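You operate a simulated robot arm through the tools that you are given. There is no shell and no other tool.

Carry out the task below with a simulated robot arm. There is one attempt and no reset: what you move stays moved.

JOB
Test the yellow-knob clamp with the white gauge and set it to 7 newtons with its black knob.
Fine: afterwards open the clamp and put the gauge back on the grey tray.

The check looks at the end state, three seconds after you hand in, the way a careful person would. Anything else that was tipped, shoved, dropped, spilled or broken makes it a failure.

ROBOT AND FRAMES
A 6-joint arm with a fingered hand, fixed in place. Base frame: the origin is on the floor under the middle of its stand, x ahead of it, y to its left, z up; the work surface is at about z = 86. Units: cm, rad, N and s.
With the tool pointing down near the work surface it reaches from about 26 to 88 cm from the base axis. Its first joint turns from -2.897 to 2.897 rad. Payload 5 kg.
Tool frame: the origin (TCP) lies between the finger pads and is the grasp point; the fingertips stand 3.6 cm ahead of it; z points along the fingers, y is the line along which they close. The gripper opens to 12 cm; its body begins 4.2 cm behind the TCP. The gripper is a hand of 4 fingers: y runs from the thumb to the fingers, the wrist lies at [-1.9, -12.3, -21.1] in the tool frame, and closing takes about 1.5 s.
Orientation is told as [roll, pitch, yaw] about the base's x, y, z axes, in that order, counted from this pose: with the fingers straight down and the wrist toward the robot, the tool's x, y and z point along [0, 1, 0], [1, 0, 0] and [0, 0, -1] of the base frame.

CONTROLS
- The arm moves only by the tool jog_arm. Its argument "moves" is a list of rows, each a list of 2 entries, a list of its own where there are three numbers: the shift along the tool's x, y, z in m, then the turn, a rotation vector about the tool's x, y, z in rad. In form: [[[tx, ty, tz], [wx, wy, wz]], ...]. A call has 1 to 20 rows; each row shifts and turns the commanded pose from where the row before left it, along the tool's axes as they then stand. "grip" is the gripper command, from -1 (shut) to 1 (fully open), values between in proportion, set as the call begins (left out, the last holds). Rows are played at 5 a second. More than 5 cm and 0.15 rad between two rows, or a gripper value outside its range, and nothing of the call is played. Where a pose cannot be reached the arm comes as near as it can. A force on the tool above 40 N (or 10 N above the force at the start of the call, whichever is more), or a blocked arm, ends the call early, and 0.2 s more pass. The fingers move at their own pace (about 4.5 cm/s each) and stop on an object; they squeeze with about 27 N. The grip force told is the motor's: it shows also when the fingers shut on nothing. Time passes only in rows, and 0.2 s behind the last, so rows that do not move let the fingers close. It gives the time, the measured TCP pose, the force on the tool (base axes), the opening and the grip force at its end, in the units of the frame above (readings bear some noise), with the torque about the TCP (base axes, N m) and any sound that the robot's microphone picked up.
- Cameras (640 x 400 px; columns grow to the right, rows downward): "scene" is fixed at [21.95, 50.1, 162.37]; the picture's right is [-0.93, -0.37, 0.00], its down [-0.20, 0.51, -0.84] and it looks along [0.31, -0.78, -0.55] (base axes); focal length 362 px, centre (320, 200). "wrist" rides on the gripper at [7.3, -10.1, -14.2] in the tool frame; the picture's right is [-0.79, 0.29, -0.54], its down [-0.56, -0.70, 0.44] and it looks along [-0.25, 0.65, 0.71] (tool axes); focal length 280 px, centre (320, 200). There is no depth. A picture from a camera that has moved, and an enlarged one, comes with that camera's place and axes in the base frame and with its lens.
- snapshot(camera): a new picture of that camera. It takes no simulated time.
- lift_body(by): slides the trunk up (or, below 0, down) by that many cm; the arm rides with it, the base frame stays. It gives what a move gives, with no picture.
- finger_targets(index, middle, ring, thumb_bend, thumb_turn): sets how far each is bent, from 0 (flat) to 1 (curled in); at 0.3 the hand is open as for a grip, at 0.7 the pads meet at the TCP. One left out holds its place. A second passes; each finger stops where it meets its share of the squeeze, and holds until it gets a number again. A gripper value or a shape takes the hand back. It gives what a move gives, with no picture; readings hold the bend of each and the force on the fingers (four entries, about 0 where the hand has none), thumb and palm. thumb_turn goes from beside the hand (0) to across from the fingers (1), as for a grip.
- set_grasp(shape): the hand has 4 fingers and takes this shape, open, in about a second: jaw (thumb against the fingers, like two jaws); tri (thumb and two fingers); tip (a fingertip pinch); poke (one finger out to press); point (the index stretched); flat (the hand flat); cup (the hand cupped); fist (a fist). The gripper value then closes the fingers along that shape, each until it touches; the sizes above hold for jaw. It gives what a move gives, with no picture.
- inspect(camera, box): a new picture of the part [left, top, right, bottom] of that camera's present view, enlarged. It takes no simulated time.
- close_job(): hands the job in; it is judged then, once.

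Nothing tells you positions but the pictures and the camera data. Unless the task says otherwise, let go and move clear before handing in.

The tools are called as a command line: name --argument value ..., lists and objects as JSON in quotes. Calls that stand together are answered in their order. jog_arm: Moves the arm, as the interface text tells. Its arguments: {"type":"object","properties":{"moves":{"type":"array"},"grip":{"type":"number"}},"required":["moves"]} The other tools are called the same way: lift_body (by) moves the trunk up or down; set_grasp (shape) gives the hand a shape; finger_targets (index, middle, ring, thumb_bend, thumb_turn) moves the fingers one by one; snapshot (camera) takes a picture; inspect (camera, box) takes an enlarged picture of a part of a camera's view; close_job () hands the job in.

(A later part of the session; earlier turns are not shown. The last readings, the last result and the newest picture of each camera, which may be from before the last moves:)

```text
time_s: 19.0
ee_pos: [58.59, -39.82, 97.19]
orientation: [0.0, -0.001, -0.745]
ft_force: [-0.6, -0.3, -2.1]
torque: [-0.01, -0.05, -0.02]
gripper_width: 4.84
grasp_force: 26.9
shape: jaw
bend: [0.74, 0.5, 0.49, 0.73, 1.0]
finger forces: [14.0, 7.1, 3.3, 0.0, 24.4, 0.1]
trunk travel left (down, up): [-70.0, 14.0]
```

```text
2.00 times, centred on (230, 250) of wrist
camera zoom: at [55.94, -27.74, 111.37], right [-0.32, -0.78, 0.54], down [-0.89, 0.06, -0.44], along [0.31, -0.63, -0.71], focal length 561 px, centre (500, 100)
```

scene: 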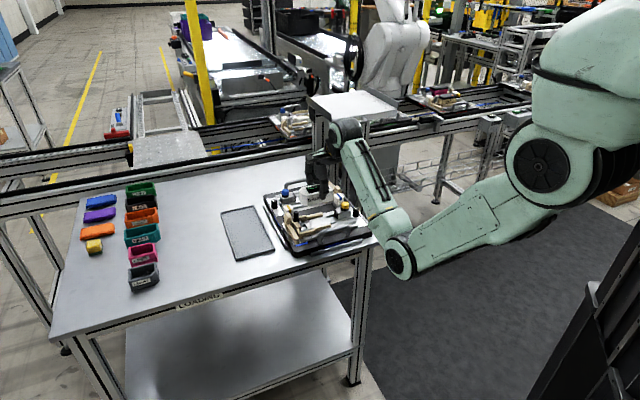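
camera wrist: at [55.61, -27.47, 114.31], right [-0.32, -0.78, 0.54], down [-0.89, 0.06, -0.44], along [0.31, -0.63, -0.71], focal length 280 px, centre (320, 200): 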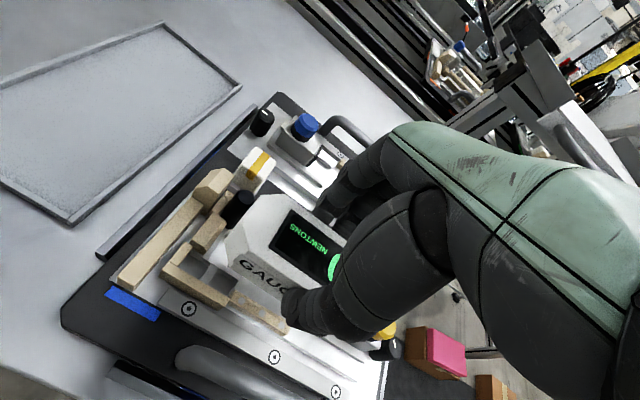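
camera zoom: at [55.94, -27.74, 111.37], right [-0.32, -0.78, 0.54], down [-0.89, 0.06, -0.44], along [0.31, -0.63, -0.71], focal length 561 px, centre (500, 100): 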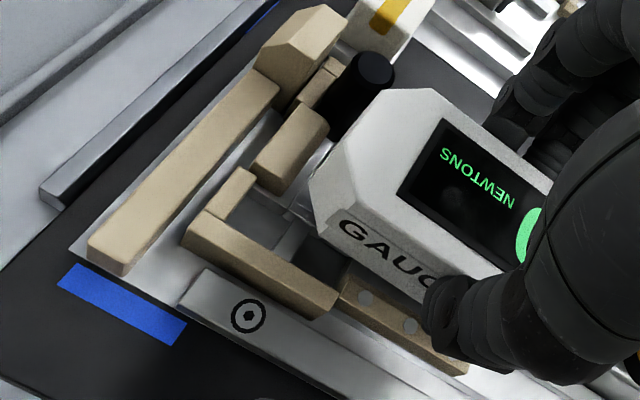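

Alignment looks good: nose in front of the seat block, body between the rails, clear of the black post. I'll lower in small steps and watch for contact.

jog_arm --moves '[[[0, 0, 0.004], [0, 0, 0]], [[0, 0, 0.004], [0, 0, 0]], [[0, 0, 0.004], [0, 0, 0]], [[0, 0, 0.004], [0, 0, 0]], [[0, 0, 0], [0, 0, 0]], [[0, 0, 0], [0, 0, 0]]]'

inspect --camera "scene" --box '[270, 185, 350, 245]'

inspect --camera "wrist" --box '[140, 150, 320, 350]'

```text
time_s: 20.4
ee_pos: [58.63, -40.0, 95.57]
orientation: [0.001, -0.002, -0.744]
ft_force: [6.6, -4.5, -1.0]
torque: [-0.25, -0.26, 0.22]
gripper_width: 4.81
grasp_force: 26.9
shape: jaw
bend: [0.74, 0.49, 0.47, 0.73, 1.0]
finger forces: [17.0, 9.7, 4.3, 0.0, 23.4, 0.1]
trunk travel left (down, up): [-70.0, 14.0]
```

```text
6.67 times, centred on (310, 215) of scene
camera zoom: at [21.95, 50.1, 162.37], right [-0.93, -0.37, 0.0], down [-0.2, 0.51, -0.84], along [0.31, -0.78, -0.55], focal length 2414 px, centre (387, 100)
```

zoom: 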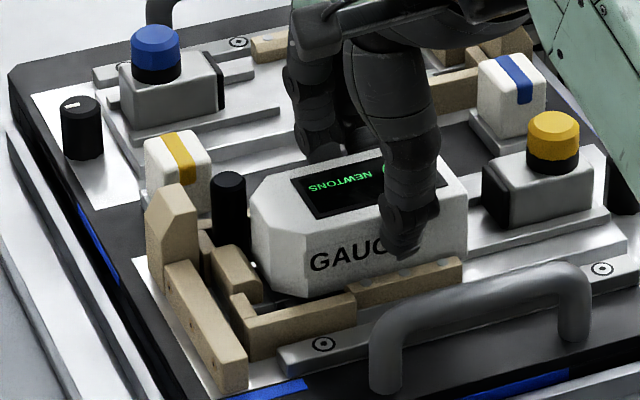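

```text
2.00 times, centred on (230, 250) of wrist
camera zoom: at [56.01, -27.75, 109.79], right [-0.32, -0.78, 0.54], down [-0.89, 0.06, -0.44], along [0.31, -0.63, -0.71], focal length 561 px, centre (500, 100)
```

zoom: 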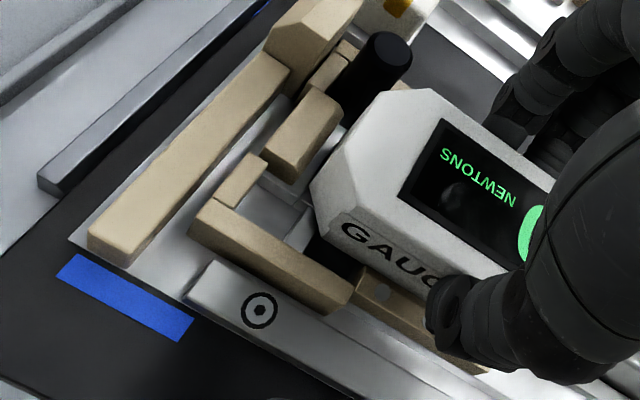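

The gauge's left side is touching the left rail (8 N sideways). I'll shift right by 2 mm and re-read the force before going lower.

jog_arm --moves '[[[0, 0.001, -0.001], [0, 0, 0]], [[0, 0.001, 0], [0, 0, 0]], [[0, 0, 0], [0, 0, 0]], [[0, 0, 0], [0, 0, 0]]]'

```text
time_s: 21.4
ee_pos: [58.7, -40.12, 95.69]
orientation: [0.0, 0.0, -0.745]
ft_force: [0.3, -0.5, -2.7]
torque: [-0.07, 0.0, 0.01]
gripper_width: 4.82
grasp_force: 26.8
shape: jaw
bend: [0.74, 0.49, 0.48, 0.73, 1.0]
finger forces: [15.6, 7.5, 3.3, 0.0, 25.8, 0.1]
trunk travel left (down, up): [-70.0, 14.0]
```

Sideways force is gone. I'll add a small extra margin to the right and continue down in 2 mm steps.

jog_arm --moves '[[[0, 0.001, 0], [0, 0, 0]], [[0, 0, 0.002], [0, 0, 0]], [[0, 0, 0.002], [0, 0, 0]], [[0, 0, 0], [0, 0, 0]], [[0, 0, 0], [0, 0, 0]]]'

inspect --camera "scene" --box '[270, 185, 350, 245]'

```text
time_s: 22.6
ee_pos: [58.88, -40.11, 95.36]
orientation: [-0.001, 0.0, -0.746]
ft_force: [0.2, 1.1, -2.1]
torque: [0.0, 0.02, 0.01]
gripper_width: 4.82
grasp_force: 26.6
shape: jaw
bend: [0.74, 0.49, 0.48, 0.73, 1.0]
finger forces: [15.3, 7.4, 3.3, 0.0, 26.1, 0.1]
trunk travel left (down, up): [-70.0, 14.0]
```

```text
6.67 times, centred on (310, 215) of scene
camera zoom: at [21.95, 50.1, 162.37], right [-0.93, -0.37, 0.0], down [-0.2, 0.51, -0.84], along [0.31, -0.78, -0.55], focal length 2414 px, centre (387, 100)
```

zoom: 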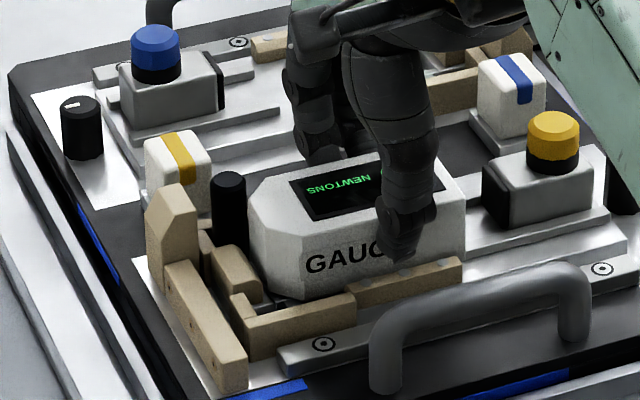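

jog_arm --moves '[[[0, 0, 0.002], [0, 0, 0]], [[0, 0, 0.002], [0, 0, 0]], [[0, 0, 0], [0, 0, 0]], [[0, 0, 0], [0, 0, 0]]]'

```text
time_s: 23.6
ee_pos: [58.88, -40.16, 95.0]
orientation: [0.0, -0.003, -0.745]
ft_force: [1.2, -0.4, 5.0]
torque: [0.04, 0.0, 0.01]
gripper_width: 4.82
grasp_force: 26.9
shape: jaw
bend: [0.74, 0.49, 0.48, 0.73, 1.0]
finger forces: [16.0, 7.8, 3.5, 0.0, 26.4, 0.1]
trunk travel left (down, up): [-70.0, 14.0]
```

Vertical contact appeared at TCP z 95.0. I'll look closely at what is touching before releasing.

inspect --camera "scene" --box '[290, 195, 345, 235]'

inspect --camera "wrist" --box '[180, 170, 320, 340]'

```text
10.00 times, centred on (318, 215) of scene
camera zoom: at [21.95, 50.1, 162.37], right [-0.93, -0.37, 0.0], down [-0.2, 0.51, -0.84], along [0.31, -0.78, -0.55], focal length 3621 px, centre (345, 50)
```

zoom: 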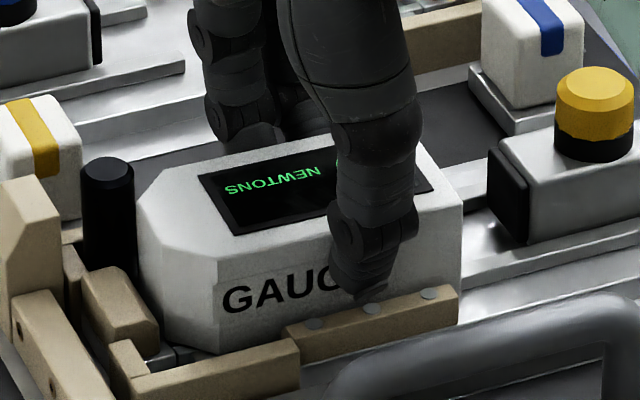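

```text
2.35 times, centred on (250, 255) of wrist
camera zoom: at [56.17, -27.92, 109.23], right [-0.32, -0.77, 0.54], down [-0.89, 0.06, -0.44], along [0.31, -0.63, -0.71], focal length 660 px, centre (485, 71)
```

zoom: 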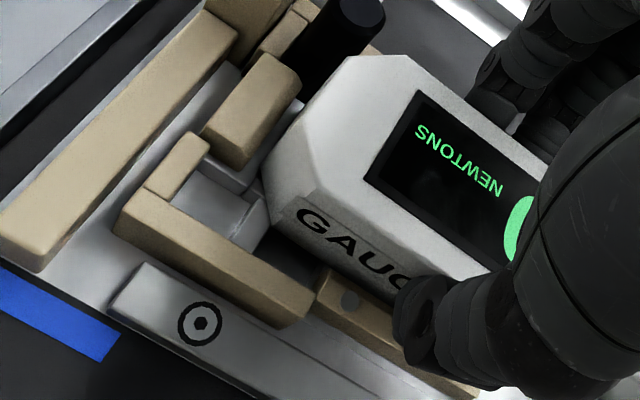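

Contact could be the gauge on the nest ribs or the thumb tip near the rail top. I'll ease up 1 mm and slide the gauge forward toward the seat block in small steps, watching the force.

jog_arm --moves '[[[0, 0, -0.001], [0, 0, 0]], [[0.002, 0, 0], [0, 0, 0]], [[0.002, 0, 0], [0, 0, 0]], [[0, 0, 0], [0, 0, 0]], [[0, 0, 0], [0, 0, 0]]]'

inspect --camera "wrist" --box '[180, 150, 320, 320]'

```text
time_s: 24.8
ee_pos: [59.03, -39.84, 95.08]
orientation: [0.0, -0.001, -0.744]
ft_force: [-1.1, -2.7, 2.5]
torque: [-0.08, 0.01, 0.06]
gripper_width: 4.81
grasp_force: 26.8
shape: jaw
bend: [0.74, 0.49, 0.48, 0.73, 1.0]
finger forces: [15.6, 8.0, 3.7, 0.1, 26.7, 0.0]
trunk travel left (down, up): [-70.0, 14.0]
```

```text
2.35 times, centred on (250, 235) of wrist
camera zoom: at [56.42, -27.6, 109.26], right [-0.32, -0.78, 0.54], down [-0.89, 0.06, -0.44], along [0.31, -0.63, -0.71], focal length 660 px, centre (485, 118)
```

zoom: 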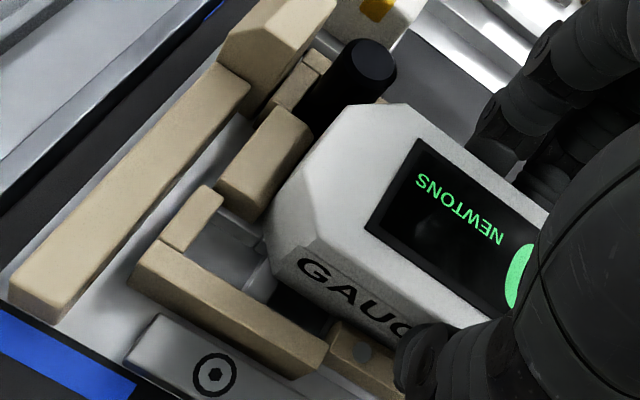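

jog_arm --moves '[[[0.002, 0, -0.0005], [0, 0, 0]], [[0, 0, 0], [0, 0, 0]], [[0, 0, 0], [0, 0, 0]]]'

inspect --camera "scene" --box '[280, 190, 330, 235]'

```text
time_s: 25.6
ee_pos: [59.21, -39.79, 95.05]
orientation: [-0.001, 0.001, -0.746]
ft_force: [-3.9, -5.8, 0.5]
torque: [-0.22, 0.07, 0.04]
gripper_width: 4.79
grasp_force: 26.9
shape: jaw
bend: [0.74, 0.49, 0.48, 0.73, 1.0]
finger forces: [15.0, 8.8, 4.2, 0.1, 27.2, 0.0]
trunk travel left (down, up): [-70.0, 14.0]
```

```text
8.89 times, centred on (305, 212) of scene
camera zoom: at [21.95, 50.1, 162.37], right [-0.93, -0.37, 0.0], down [-0.2, 0.51, -0.84], along [0.31, -0.78, -0.55], focal length 3219 px, centre (453, 89)
```

zoom: 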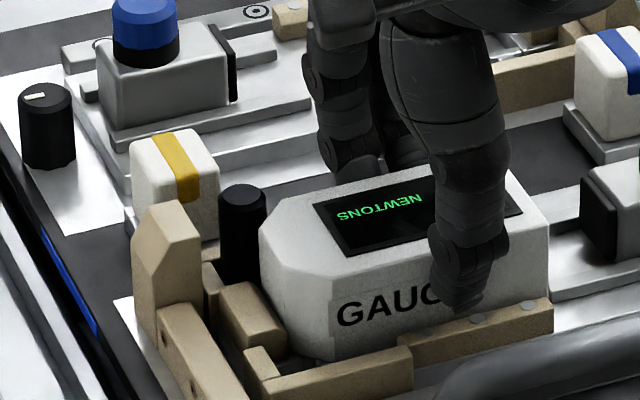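

The nose now presses on the seat block (about 7 N), so the gauge is seated. I'll release with a modest opening so the thumb doesn't reach the board handle.

jog_arm --moves '[[[-0.001, 0, 0], [0, 0, 0]], [[0, 0, 0], [0, 0, 0]], [[0, 0, 0], [0, 0, 0]], [[0, 0, 0], [0, 0, 0]], [[0, 0, 0], [0, 0, 0]]]' --grip 0.15

inspect --camera "scene" --box '[280, 190, 340, 235]'

inspect --camera "wrist" --box '[180, 150, 320, 320]'

```text
time_s: 26.8
ee_pos: [59.21, -39.82, 95.11]
orientation: [-0.001, 0.001, -0.745]
ft_force: [0.1, 0.0, 0.4]
torque: [0.02, 0.01, 0.01]
gripper_width: 6.85
grasp_force: 0.2
shape: jaw
bend: [0.74, 0.42, 0.39, 0.67, 1.0]
finger forces: [0.0, 0.0, 0.0, 0.0, 0.1, 0.0]
trunk travel left (down, up): [-70.0, 14.0]
```

```text
8.89 times, centred on (310, 212) of scene
camera zoom: at [21.95, 50.1, 162.37], right [-0.93, -0.37, 0.0], down [-0.2, 0.51, -0.84], along [0.31, -0.78, -0.55], focal length 3219 px, centre (409, 89)
```

zoom: 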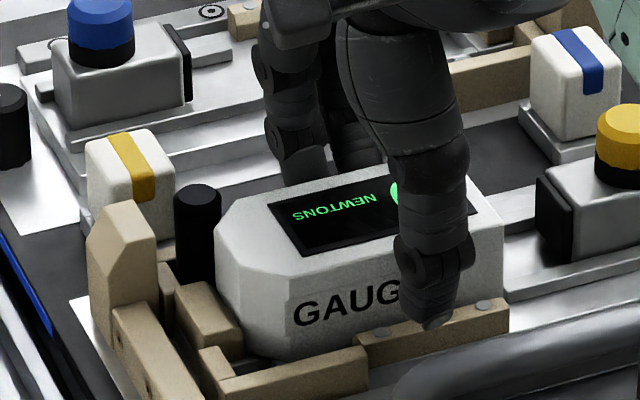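

```text
2.35 times, centred on (250, 235) of wrist
camera zoom: at [56.52, -27.56, 109.35], right [-0.32, -0.78, 0.54], down [-0.89, 0.06, -0.44], along [0.31, -0.63, -0.71], focal length 660 px, centre (485, 118)
```

zoom: 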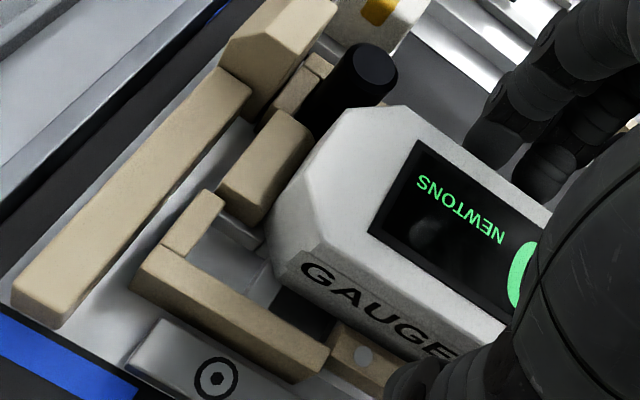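

Released and the gauge is in the nest. I'll raise the hand straight up and inspect how it sits.

jog_arm --moves '[[[0, 0, -0.005], [0, 0, 0]], [[0, 0, -0.01], [0, 0, 0]], [[0, 0, -0.02], [0, 0, 0]], [[0, 0, -0.03], [0, 0, 0]], [[0, 0, -0.03], [0, 0, 0]], [[0, 0, -0.03], [0, 0, 0]], [[0, 0, 0], [0, 0, 0]]]' --grip 0.3

inspect --camera "scene" --box '[265, 180, 385, 255]'

snapshot --camera "wrist"

```text
time_s: 28.4
ee_pos: [59.06, -39.6, 107.71]
orientation: [0.0, -0.001, -0.744]
ft_force: [-0.8, -0.6, -0.1]
torque: [0.03, -0.01, 0.02]
gripper_width: 7.76
grasp_force: 0.1
shape: jaw
bend: [0.28, 0.39, 0.36, 0.63, 1.0]
finger forces: [0.1, 0.0, 0.0, 0.0, 0.0, 0.1]
trunk travel left (down, up): [-70.0, 14.0]
```

```text
5.33 times, centred on (325, 218) of scene
camera zoom: at [21.95, 50.1, 162.37], right [-0.93, -0.37, 0.0], down [-0.2, 0.51, -0.84], along [0.31, -0.78, -0.55], focal length 1931 px, centre (293, 107)
```

zoom: 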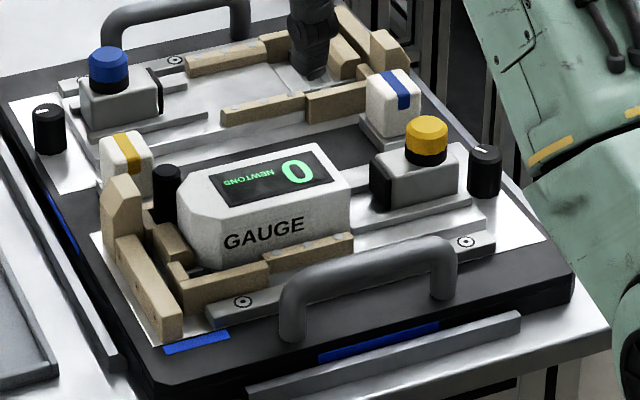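

```text
taken
camera wrist: at [56.4, -27.38, 121.92], right [-0.32, -0.78, 0.54], down [-0.89, 0.06, -0.44], along [0.31, -0.63, -0.71], focal length 280 px, centre (320, 200)
```

wrist: 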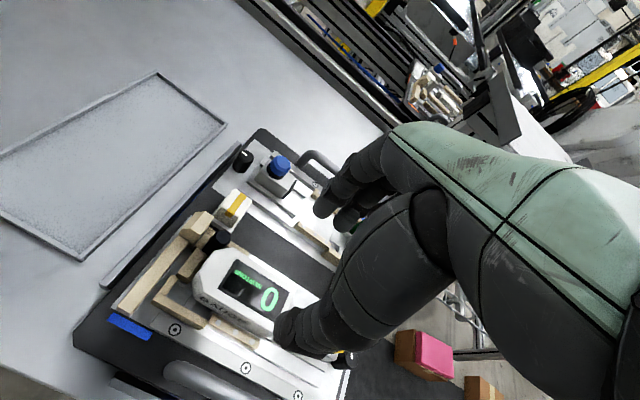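

The gauge sits level in the nest and reads 0. Next is the yellow-knob carriage (knob near 51.6, −47.1, top about z 95); I'll try a thumb-and-two-finger shape and look at it first.

set_grasp --shape "tri"

jog_arm --moves '[[[-0.02, 0.0, 0], [0, 0, -0.0]], [[-0.03, 0.005, 0], [0, 0, 0.02]], [[-0.03, 0.005, 0], [0, 0, 0.02]], [[-0.03, 0.0, 0], [0, 0, 0]], [[-0.03, 0, 0], [0, 0, 0]], [[0, 0, 0], [0, 0, 0]]]'

snapshot --camera "wrist"

inspect --camera "scene" --box '[280, 120, 400, 220]'

```text
time_s: 29.3
ee_pos: [59.08, -39.6, 107.62]
orientation: [0.001, -0.001, -0.746]
ft_force: [0.2, 0.2, -0.7]
torque: [0.02, 0.0, -0.02]
gripper_width: 11.99
grasp_force: 0.1
shape: tri
bend: [0.3, 0.3, 0.99, 0.3, 0.98]
finger forces: [0.0, 0.0, 0.0, 0.0, 0.0, 0.0]
trunk travel left (down, up): [-70.0, 14.0]
```

```text
time_s: 30.7
ee_pos: [50.21, -50.68, 107.63]
orientation: [-0.001, 0.0, -0.785]
ft_force: [-0.3, 0.6, -0.4]
torque: [0.01, 0.0, 0.01]
gripper_width: 12.0
grasp_force: 0.0
shape: tri
bend: [0.3, 0.3, 0.99, 0.3, 0.98]
finger forces: [0.0, 0.1, 0.0, 0.1, 0.0, 0.1]
trunk travel left (down, up): [-70.0, 14.0]
```

```text
taken
camera wrist: at [48.04, -38.25, 121.88], right [-0.35, -0.76, 0.54], down [-0.89, 0.1, -0.44], along [0.28, -0.64, -0.71], focal length 280 px, centre (320, 200)
```

wrist: 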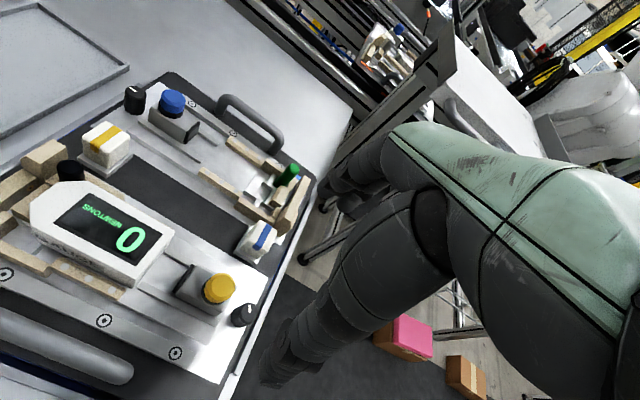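

```text
4.00 times, centred on (340, 170) of scene
camera zoom: at [21.95, 50.1, 162.37], right [-0.93, -0.37, 0.0], down [-0.2, 0.51, -0.84], along [0.31, -0.78, -0.55], focal length 1449 px, centre (240, 320)
```

zoom: 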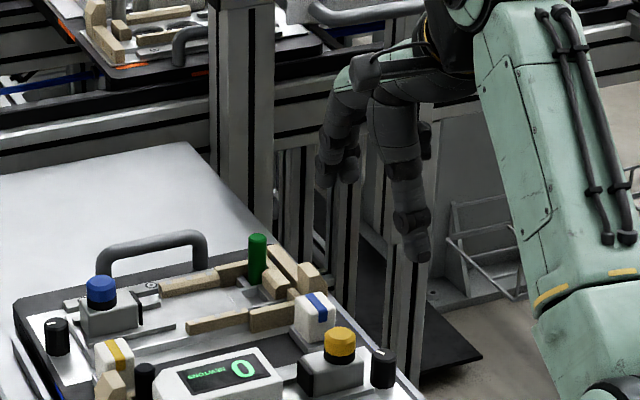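

inspect --camera "wrist" --box '[130, 220, 290, 360]'

```text
2.86 times, centred on (210, 290) of wrist
camera zoom: at [48.04, -38.25, 121.88], right [-0.35, -0.76, 0.54], down [-0.89, 0.1, -0.44], along [0.28, -0.64, -0.71], focal length 801 px, centre (634, -57)
```

zoom: 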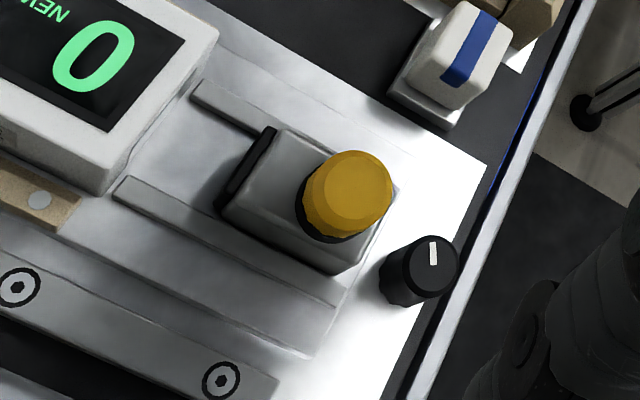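

Knob centre refined to (51.8, −47.1), black knob centre to (48.7, −50.0). I'll move over the yellow knob with a narrower opening and view from the scene camera before going down.

jog_arm --moves '[[[0.018, -0.007, 0], [0, 0, 0]], [[0.018, -0.0065, 0], [0, 0, 0]], [[0, 0, 0.02], [0, 0, 0]], [[0, 0, 0.02], [0, 0, 0]], [[0, 0, 0.02], [0, 0, 0]], [[0, 0, 0.01], [0, 0, 0]], [[0, 0, 0], [0, 0, 0]], [[0, 0, 0], [0, 0, 0]]]' --grip 0.0

snapshot --camera "wrist"

inspect --camera "scene" --box '[300, 150, 400, 235]'

```text
time_s: 32.5
ee_pos: [51.81, -47.14, 100.59]
orientation: [0.0, -0.001, -0.786]
ft_force: [0.0, -0.3, -0.1]
torque: [0.01, 0.01, 0.01]
gripper_width: 6.03
grasp_force: 0.1
shape: tri
bend: [0.74, 0.45, 0.99, 0.69, 1.0]
finger forces: [0.0, 0.0, 0.0, 0.0, 0.0, 0.0]
trunk travel left (down, up): [-70.0, 14.0]
```

```text
taken
camera wrist: at [49.52, -34.74, 114.77], right [-0.35, -0.76, 0.54], down [-0.89, 0.1, -0.44], along [0.28, -0.64, -0.71], focal length 280 px, centre (320, 200)
```

wrist: 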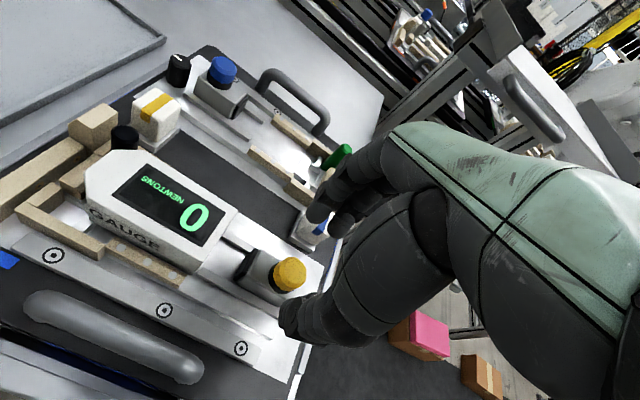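

```text
4.71 times, centred on (350, 192) of scene
camera zoom: at [21.95, 50.1, 162.37], right [-0.93, -0.37, 0.0], down [-0.2, 0.51, -0.84], along [0.31, -0.78, -0.55], focal length 1704 px, centre (179, 235)
```

zoom: 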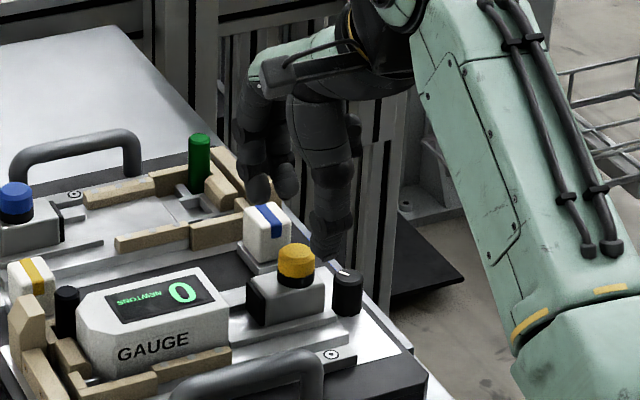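

The grip centre sits about 0.5 cm behind the TCP along the axis. I'll shift forward 0.5 cm and lower so the fingertips flank the yellow knob.

jog_arm --moves '[[[0.005, 0, 0.01], [0, 0, 0]], [[0, 0, 0.01], [0, 0, 0]], [[0, 0, 0.01], [0, 0, 0]], [[0, 0, 0.006], [0, 0, 0]], [[0, 0, 0], [0, 0, 0]], [[0, 0, 0], [0, 0, 0]]]'

inspect --camera "scene" --box '[320, 180, 390, 230]'

inspect --camera "wrist" --box '[200, 180, 400, 380]'

```text
time_s: 33.9
ee_pos: [51.99, -46.55, 96.93]
orientation: [0.0, 0.0, -0.785]
ft_force: [0.4, -0.6, 0.3]
torque: [-0.03, 0.02, 0.02]
gripper_width: 6.04
grasp_force: 0.1
shape: tri
bend: [0.74, 0.45, 0.99, 0.69, 1.0]
finger forces: [0.0, 0.0, 0.1, 0.0, 0.1, 0.0]
trunk travel left (down, up): [-70.0, 14.0]
```

```text
8.00 times, centred on (355, 205) of scene
camera zoom: at [21.95, 50.1, 162.37], right [-0.93, -0.37, 0.0], down [-0.2, 0.51, -0.84], along [0.31, -0.78, -0.55], focal length 2897 px, centre (40, 160)
```

zoom: 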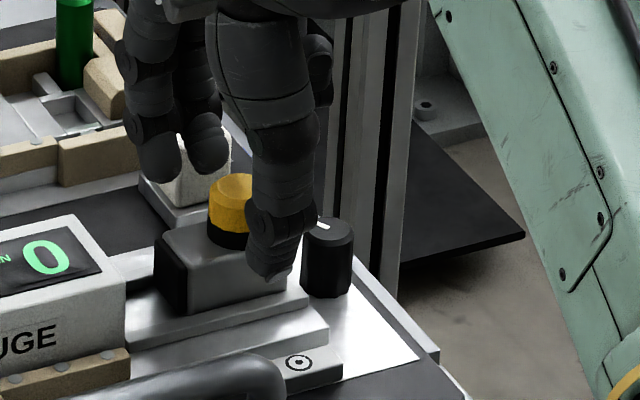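

```text
2.00 times, centred on (300, 280) of wrist
camera zoom: at [49.92, -34.24, 111.16], right [-0.35, -0.76, 0.54], down [-0.89, 0.1, -0.44], along [0.28, -0.64, -0.71], focal length 561 px, centre (360, 40)
```

zoom: 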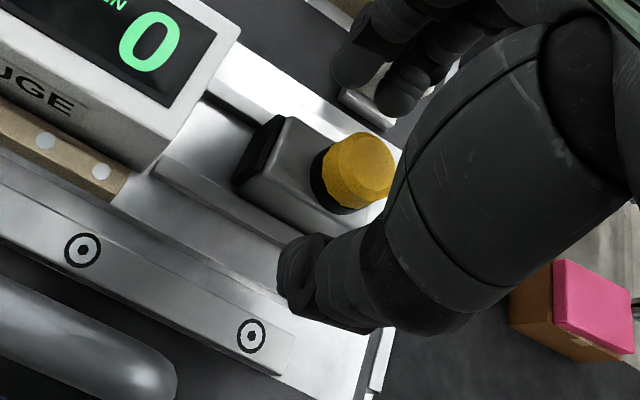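

The fingers straddle the knob slightly forward; I'll re-centre (−0.5 cm along, +0.3 cm across) and close gently on the yellow knob.

jog_arm --moves '[[[-0.0045, 0.002, 0], [0, 0, 0]], [[0, 0, 0], [0, 0, 0]], [[0, 0, 0], [0, 0, 0]], [[0, 0, 0], [0, 0, 0]], [[0, 0, 0], [0, 0, 0]], [[0, 0, 0], [0, 0, 0]], [[0, 0, 0], [0, 0, 0]], [[0, 0, 0], [0, 0, 0]]]' --grip -0.75

inspect --camera "scene" --box '[320, 180, 390, 230]'

inspect --camera "wrist" --box '[200, 180, 400, 380]'

```text
time_s: 35.7
ee_pos: [51.93, -46.97, 96.88]
orientation: [0.001, 0.002, -0.785]
ft_force: [-0.4, 2.2, -2.9]
torque: [0.03, -0.03, 0.0]
gripper_width: 1.49
grasp_force: 27.0
shape: tri
bend: [0.72, 0.61, 1.0, 0.74, 1.0]
finger forces: [10.1, 11.9, 0.0, 0.0, 23.6, 0.0]
trunk travel left (down, up): [-70.0, 14.0]
```

```text
8.00 times, centred on (355, 205) of scene
camera zoom: at [21.95, 50.1, 162.37], right [-0.93, -0.37, 0.0], down [-0.2, 0.51, -0.84], along [0.31, -0.78, -0.55], focal length 2897 px, centre (40, 160)
```

zoom: 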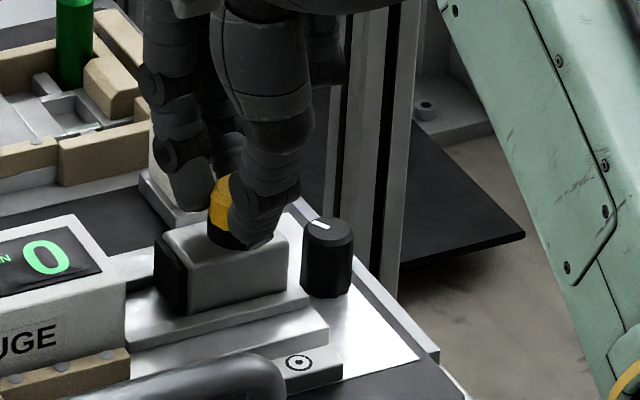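

```text
2.00 times, centred on (300, 280) of wrist
camera zoom: at [49.76, -34.68, 111.14], right [-0.35, -0.76, 0.54], down [-0.89, 0.1, -0.44], along [0.28, -0.64, -0.71], focal length 561 px, centre (360, 40)
```

zoom: 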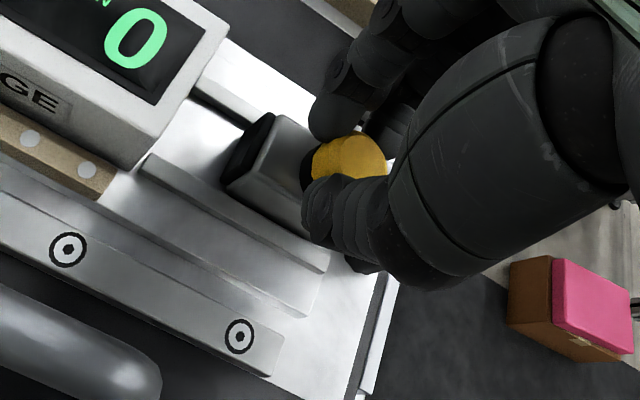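

The knob is firmly held by thumb and two fingers. I'll push along the rails toward the gauge in 3 mm steps and watch the force and the carriage.

jog_arm --moves '[[[0.003, 0, 0], [0, 0, 0]], [[0.003, 0, 0], [0, 0, 0]], [[0, 0, 0], [0, 0, 0]], [[0, 0, 0], [0, 0, 0]]]'

inspect --camera "scene" --box '[320, 180, 390, 230]'

```text
time_s: 36.7
ee_pos: [52.34, -46.67, 96.91]
orientation: [-0.001, -0.001, -0.785]
ft_force: [-6.8, 0.3, -3.8]
torque: [-0.04, 0.14, -0.02]
gripper_width: 1.5
grasp_force: 26.7
shape: tri
bend: [0.72, 0.61, 1.0, 0.74, 1.0]
finger forces: [8.6, 13.1, 0.0, 0.1, 24.8, 0.1]
trunk travel left (down, up): [-70.0, 14.0]
```

```text
8.00 times, centred on (355, 205) of scene
camera zoom: at [21.95, 50.1, 162.37], right [-0.93, -0.37, 0.0], down [-0.2, 0.51, -0.84], along [0.31, -0.78, -0.55], focal length 2897 px, centre (40, 160)
```

zoom: 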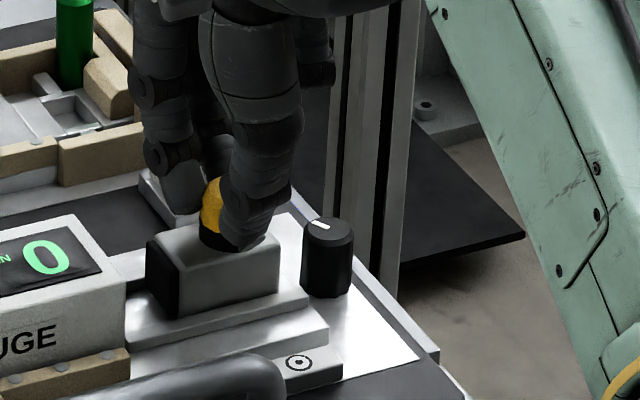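

The carriage slides with the knob at about 6 N of friction. I'll continue pushing it toward the gauge.

jog_arm --moves '[[[0.003, 0, 0], [0, 0, 0]], [[0.003, 0, 0], [0, 0, 0]], [[0.003, 0, 0], [0, 0, 0]], [[0.003, 0, 0], [0, 0, 0]], [[0.003, 0, 0], [0, 0, 0]], [[0, 0, 0], [0, 0, 0]]]'

inspect --camera "scene" --box '[310, 180, 380, 230]'

```text
time_s: 38.1
ee_pos: [53.5, -45.5, 96.94]
orientation: [0.0, 0.0, -0.783]
ft_force: [-2.4, 7.9, -6.4]
torque: [0.24, 0.04, -0.02]
gripper_width: 1.49
grasp_force: 26.9
shape: tri
bend: [0.72, 0.62, 1.0, 0.74, 1.0]
finger forces: [11.2, 11.1, 0.1, 0.0, 26.7, 0.0]
trunk travel left (down, up): [-70.0, 14.0]
```

```text
8.00 times, centred on (345, 205) of scene
camera zoom: at [21.95, 50.1, 162.37], right [-0.93, -0.37, 0.0], down [-0.2, 0.51, -0.84], along [0.31, -0.78, -0.55], focal length 2897 px, centre (120, 160)
```

zoom: 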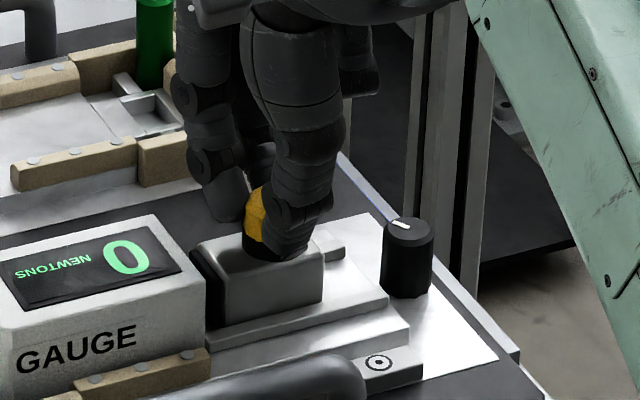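

Some sideways load built up (about 7 N), so I'll relax it by 1.5 mm to the left and 1 mm down, then keep pushing.

jog_arm --moves '[[[0, -0.0015, 0.001], [0, 0, 0]], [[0.002, 0, 0], [0, 0, 0]], [[0.002, 0, 0], [0, 0, 0]], [[0, 0, 0], [0, 0, 0]]]'

inspect --camera "scene" --box '[310, 180, 380, 230]'

inspect --camera "wrist" --box '[160, 140, 360, 340]'

```text
time_s: 39.1
ee_pos: [53.69, -45.25, 96.99]
orientation: [-0.001, 0.0, -0.787]
ft_force: [3.4, 3.3, -1.4]
torque: [0.1, -0.05, 0.01]
gripper_width: 1.49
grasp_force: 27.3
shape: tri
bend: [0.72, 0.62, 1.0, 0.74, 1.0]
finger forces: [12.7, 13.7, 0.1, 0.0, 24.4, 0.0]
trunk travel left (down, up): [-70.0, 14.0]
```

```text
8.00 times, centred on (345, 205) of scene
camera zoom: at [21.95, 50.1, 162.37], right [-0.93, -0.37, 0.0], down [-0.2, 0.51, -0.84], along [0.31, -0.78, -0.55], focal length 2897 px, centre (120, 160)
```

zoom: 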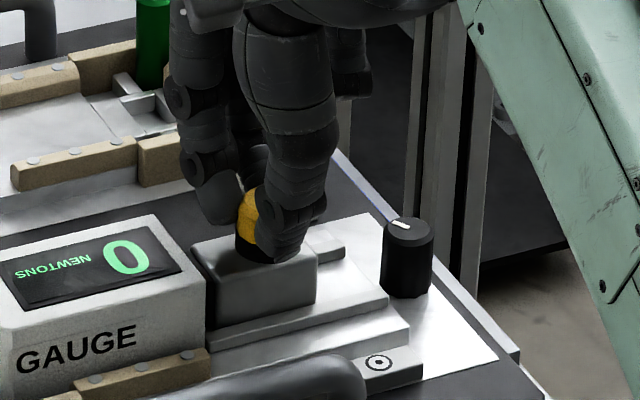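

```text
2.00 times, centred on (260, 240) of wrist
camera zoom: at [51.49, -32.92, 111.12], right [-0.35, -0.76, 0.54], down [-0.89, 0.1, -0.44], along [0.28, -0.64, -0.71], focal length 561 px, centre (440, 120)
```

zoom: 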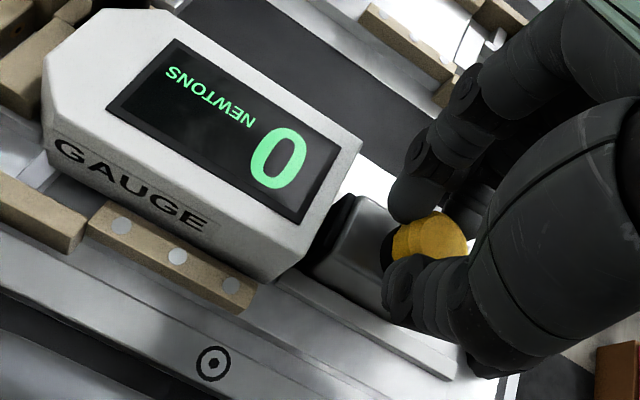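

The carriage is now pulling slightly forward, and the gap to the gauge is small. I'll continue in 2 mm steps.

jog_arm --moves '[[[0.002, 0, 0], [0, 0, 0]], [[0.002, 0, 0], [0, 0, 0]], [[0, 0, 0], [0, 0, 0]], [[0, 0, 0], [0, 0, 0]]]'

inspect --camera "wrist" --box '[160, 140, 360, 340]'

```text
time_s: 40.1
ee_pos: [54.01, -44.94, 96.88]
orientation: [-0.002, -0.003, -0.787]
ft_force: [4.1, -0.1, 1.6]
torque: [-0.02, -0.1, 0.03]
gripper_width: 1.5
grasp_force: 27.5
shape: tri
bend: [0.72, 0.61, 1.0, 0.74, 1.0]
finger forces: [13.7, 14.8, 0.0, 0.1, 23.1, 0.0]
trunk travel left (down, up): [-70.0, 14.0]
```

```text
2.00 times, centred on (260, 240) of wrist
camera zoom: at [51.79, -32.57, 111.1], right [-0.35, -0.76, 0.54], down [-0.89, 0.1, -0.44], along [0.28, -0.64, -0.71], focal length 561 px, centre (440, 120)
```

zoom: 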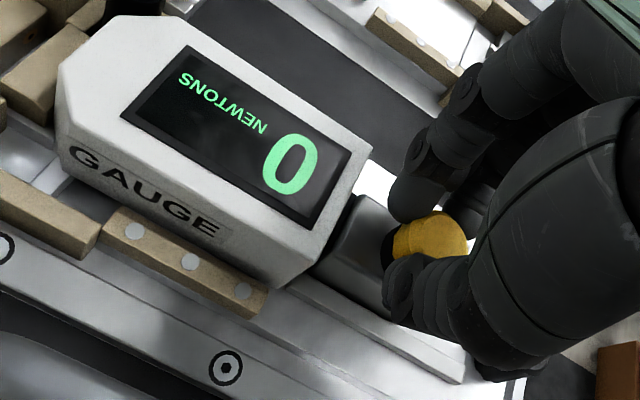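

jog_arm --moves '[[[0.002, 0, 0], [0, 0, 0]], [[0.002, 0, 0], [0, 0, 0]], [[0, 0, 0], [0, 0, 0]], [[0, 0, 0], [0, 0, 0]]]'

inspect --camera "wrist" --box '[160, 140, 360, 340]'

```text
time_s: 41.1
ee_pos: [53.9, -44.85, 96.85]
orientation: [0.0, 0.0, -0.786]
ft_force: [-0.2, -3.5, 1.4]
torque: [-0.15, -0.07, 0.06]
gripper_width: 1.5
grasp_force: 27.2
shape: tri
bend: [0.72, 0.61, 1.0, 0.74, 1.0]
finger forces: [10.4, 16.0, 0.1, 0.1, 22.9, 0.1]
trunk travel left (down, up): [-70.0, 14.0]
```

```text
2.00 times, centred on (260, 240) of wrist
camera zoom: at [51.94, -32.45, 111.11], right [-0.35, -0.76, 0.54], down [-0.89, 0.1, -0.44], along [0.28, -0.64, -0.71], focal length 561 px, centre (440, 120)
```

zoom: 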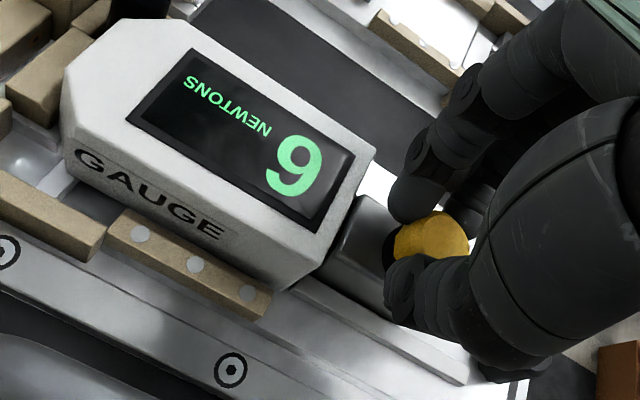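

The gauge now reads a single digit (6 or 9, seen upside down). I'll enlarge the display from both cameras.

inspect --camera "wrist" --box '[220, 160, 290, 225]'

inspect --camera "scene" --box '[295, 185, 365, 235]'

```text
6.15 times, centred on (255, 192) of wrist
camera zoom: at [51.94, -32.45, 111.11], right [-0.35, -0.76, 0.54], down [-0.89, 0.1, -0.44], along [0.28, -0.64, -0.71], focal length 1726 px, centre (720, 246)
```

zoom: 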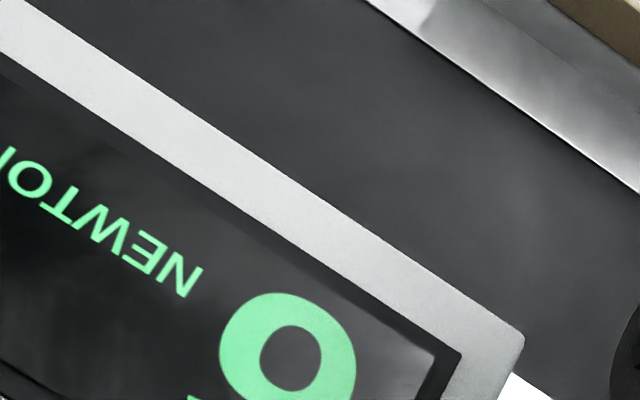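

```text
8.00 times, centred on (330, 210) of scene
camera zoom: at [21.95, 50.1, 162.37], right [-0.93, -0.37, 0.0], down [-0.2, 0.51, -0.84], along [0.31, -0.78, -0.55], focal length 2897 px, centre (240, 120)
```

zoom: 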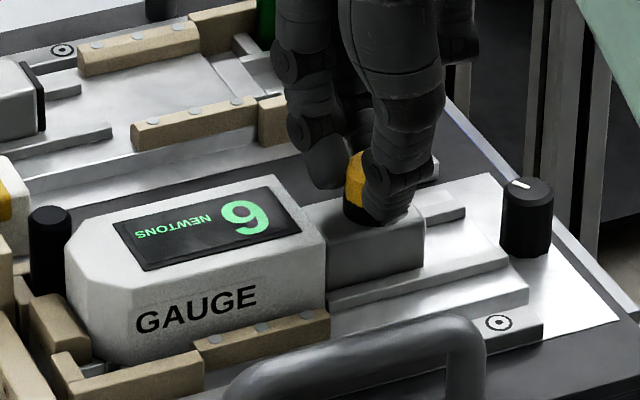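

inspect --camera "wrist" --box '[215, 170, 345, 260]'

inspect --camera "scene" --box '[305, 203, 337, 223]'

```text
4.44 times, centred on (280, 215) of wrist
camera zoom: at [51.94, -32.45, 111.11], right [-0.35, -0.76, 0.54], down [-0.89, 0.1, -0.44], along [0.28, -0.64, -0.71], focal length 1246 px, centre (498, 133)
```

zoom: 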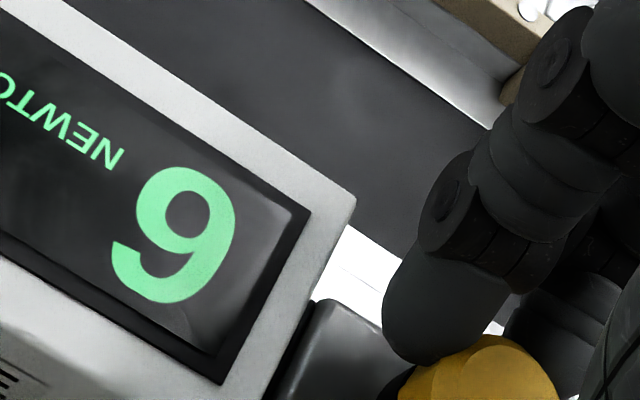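

```text
16.00 times, centred on (321, 213) of scene
camera zoom: at [21.95, 50.1, 162.37], right [-0.93, -0.37, 0.0], down [-0.2, 0.51, -0.84], along [0.31, -0.78, -0.55], focal length 5794 px, centre (304, -8)
```

zoom: 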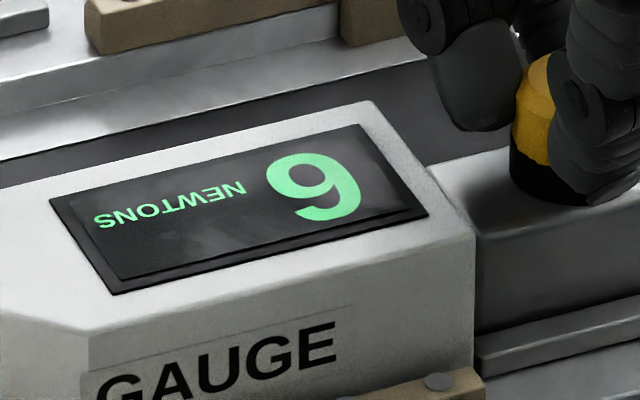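

The display reads 6 (upside down in these views). I'll release the knob by opening slightly and see whether the clamp holds and what it reads on its own.

jog_arm --moves '[[[0, 0, 0], [0, 0, 0]], [[0, 0, 0], [0, 0, 0]], [[0, 0, 0], [0, 0, 0]], [[0, 0, 0], [0, 0, 0]], [[0, 0, 0], [0, 0, 0]]]' --grip -0.2

inspect --camera "wrist" --box '[160, 140, 360, 340]'

inspect --camera "scene" --box '[295, 185, 365, 235]'

```text
time_s: 42.3
ee_pos: [54.14, -44.71, 96.91]
orientation: [0.001, 0.0, -0.786]
ft_force: [-0.4, 0.2, -0.3]
torque: [0.03, 0.02, 0.0]
gripper_width: 4.77
grasp_force: 0.1
shape: tri
bend: [0.74, 0.49, 0.99, 0.73, 1.0]
finger forces: [0.0, 0.0, 0.0, 0.0, 0.0, 0.0]
trunk travel left (down, up): [-70.0, 14.0]
```

```text
2.00 times, centred on (260, 240) of wrist
camera zoom: at [51.99, -32.37, 111.11], right [-0.35, -0.76, 0.54], down [-0.89, 0.1, -0.44], along [0.28, -0.64, -0.71], focal length 561 px, centre (440, 120)
```

zoom: 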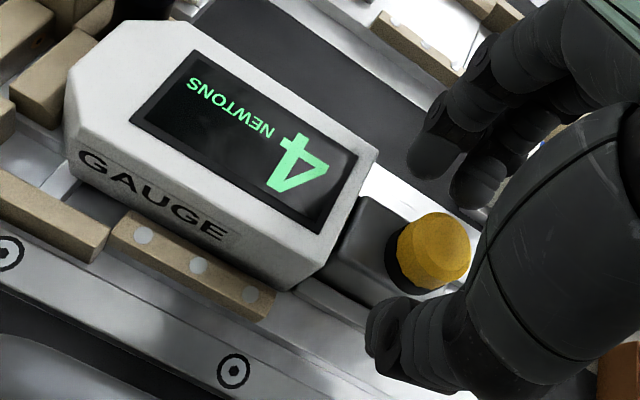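

```text
8.00 times, centred on (330, 210) of scene
camera zoom: at [21.95, 50.1, 162.37], right [-0.93, -0.37, 0.0], down [-0.2, 0.51, -0.84], along [0.31, -0.78, -0.55], focal length 2897 px, centre (240, 120)
```

zoom: 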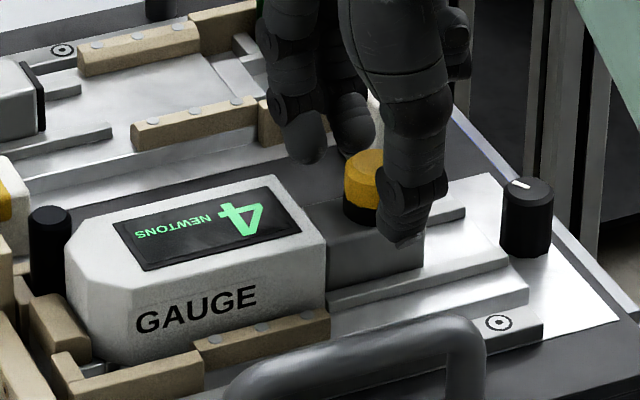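

Released, the clamp holds itself and the gauge reads 4 N — the clamp works and is set at 4. Next I go to the black knob: raise, move back along the axis and look from above.

jog_arm --moves '[[[0, 0, -0.01], [0, 0, 0]], [[0, 0, -0.025], [0, 0, 0]], [[0, 0, -0.03], [0, 0, 0]], [[-0.025, 0, 0], [0, 0, 0]], [[-0.025, 0, 0], [0, 0, 0]], [[-0.026, -0.001, 0], [0, 0, 0]], [[0, 0, 0], [0, 0, 0]], [[0, 0, 0], [0, 0, 0]]]' --grip 0.0

snapshot --camera "wrist"

inspect --camera "scene" --box '[310, 160, 400, 225]'

```text
time_s: 44.1
ee_pos: [48.73, -50.03, 103.21]
orientation: [0.002, 0.001, -0.785]
ft_force: [0.7, 0.0, 0.8]
torque: [0.02, 0.02, -0.02]
gripper_width: 5.96
grasp_force: 0.1
shape: tri
bend: [0.74, 0.45, 0.99, 0.7, 1.0]
finger forces: [0.1, 0.0, 0.0, 0.0, 0.0, 0.0]
trunk travel left (down, up): [-70.0, 14.0]
```

```text
taken
camera wrist: at [46.62, -37.64, 117.57], right [-0.35, -0.76, 0.54], down [-0.89, 0.1, -0.44], along [0.28, -0.64, -0.71], focal length 280 px, centre (320, 200)
```

wrist: 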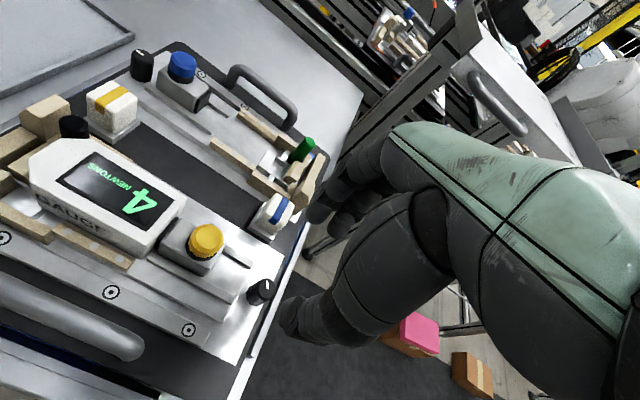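

```text
6.15 times, centred on (355, 192) of scene
camera zoom: at [21.95, 50.1, 162.37], right [-0.93, -0.37, 0.0], down [-0.2, 0.51, -0.84], along [0.31, -0.78, -0.55], focal length 2228 px, centre (105, 246)
```

zoom: 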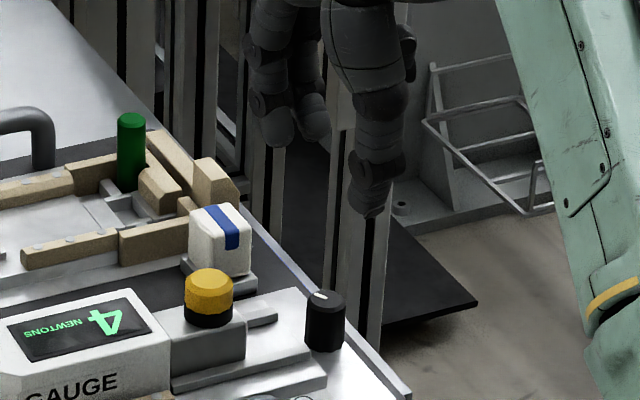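

inspect --camera "wrist" --box '[220, 250, 320, 340]'

inspect --camera "scene" --box '[350, 200, 374, 220]'

```text
4.44 times, centred on (270, 295) of wrist
camera zoom: at [46.62, -37.64, 117.57], right [-0.35, -0.76, 0.54], down [-0.89, 0.1, -0.44], along [0.28, -0.64, -0.71], focal length 1246 px, centre (542, -222)
```

zoom: 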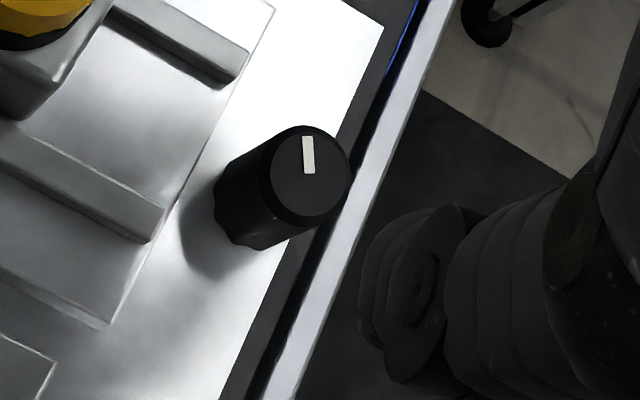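

```text
16.00 times, centred on (362, 210) of scene
camera zoom: at [21.95, 50.1, 162.37], right [-0.93, -0.37, 0.0], down [-0.2, 0.51, -0.84], along [0.31, -0.78, -0.55], focal length 5794 px, centre (-352, 40)
```

zoom: 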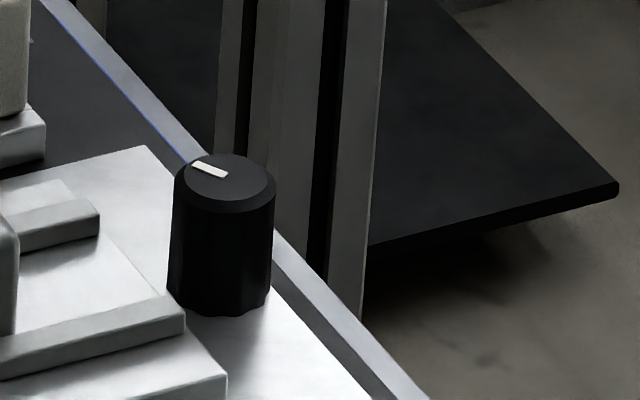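

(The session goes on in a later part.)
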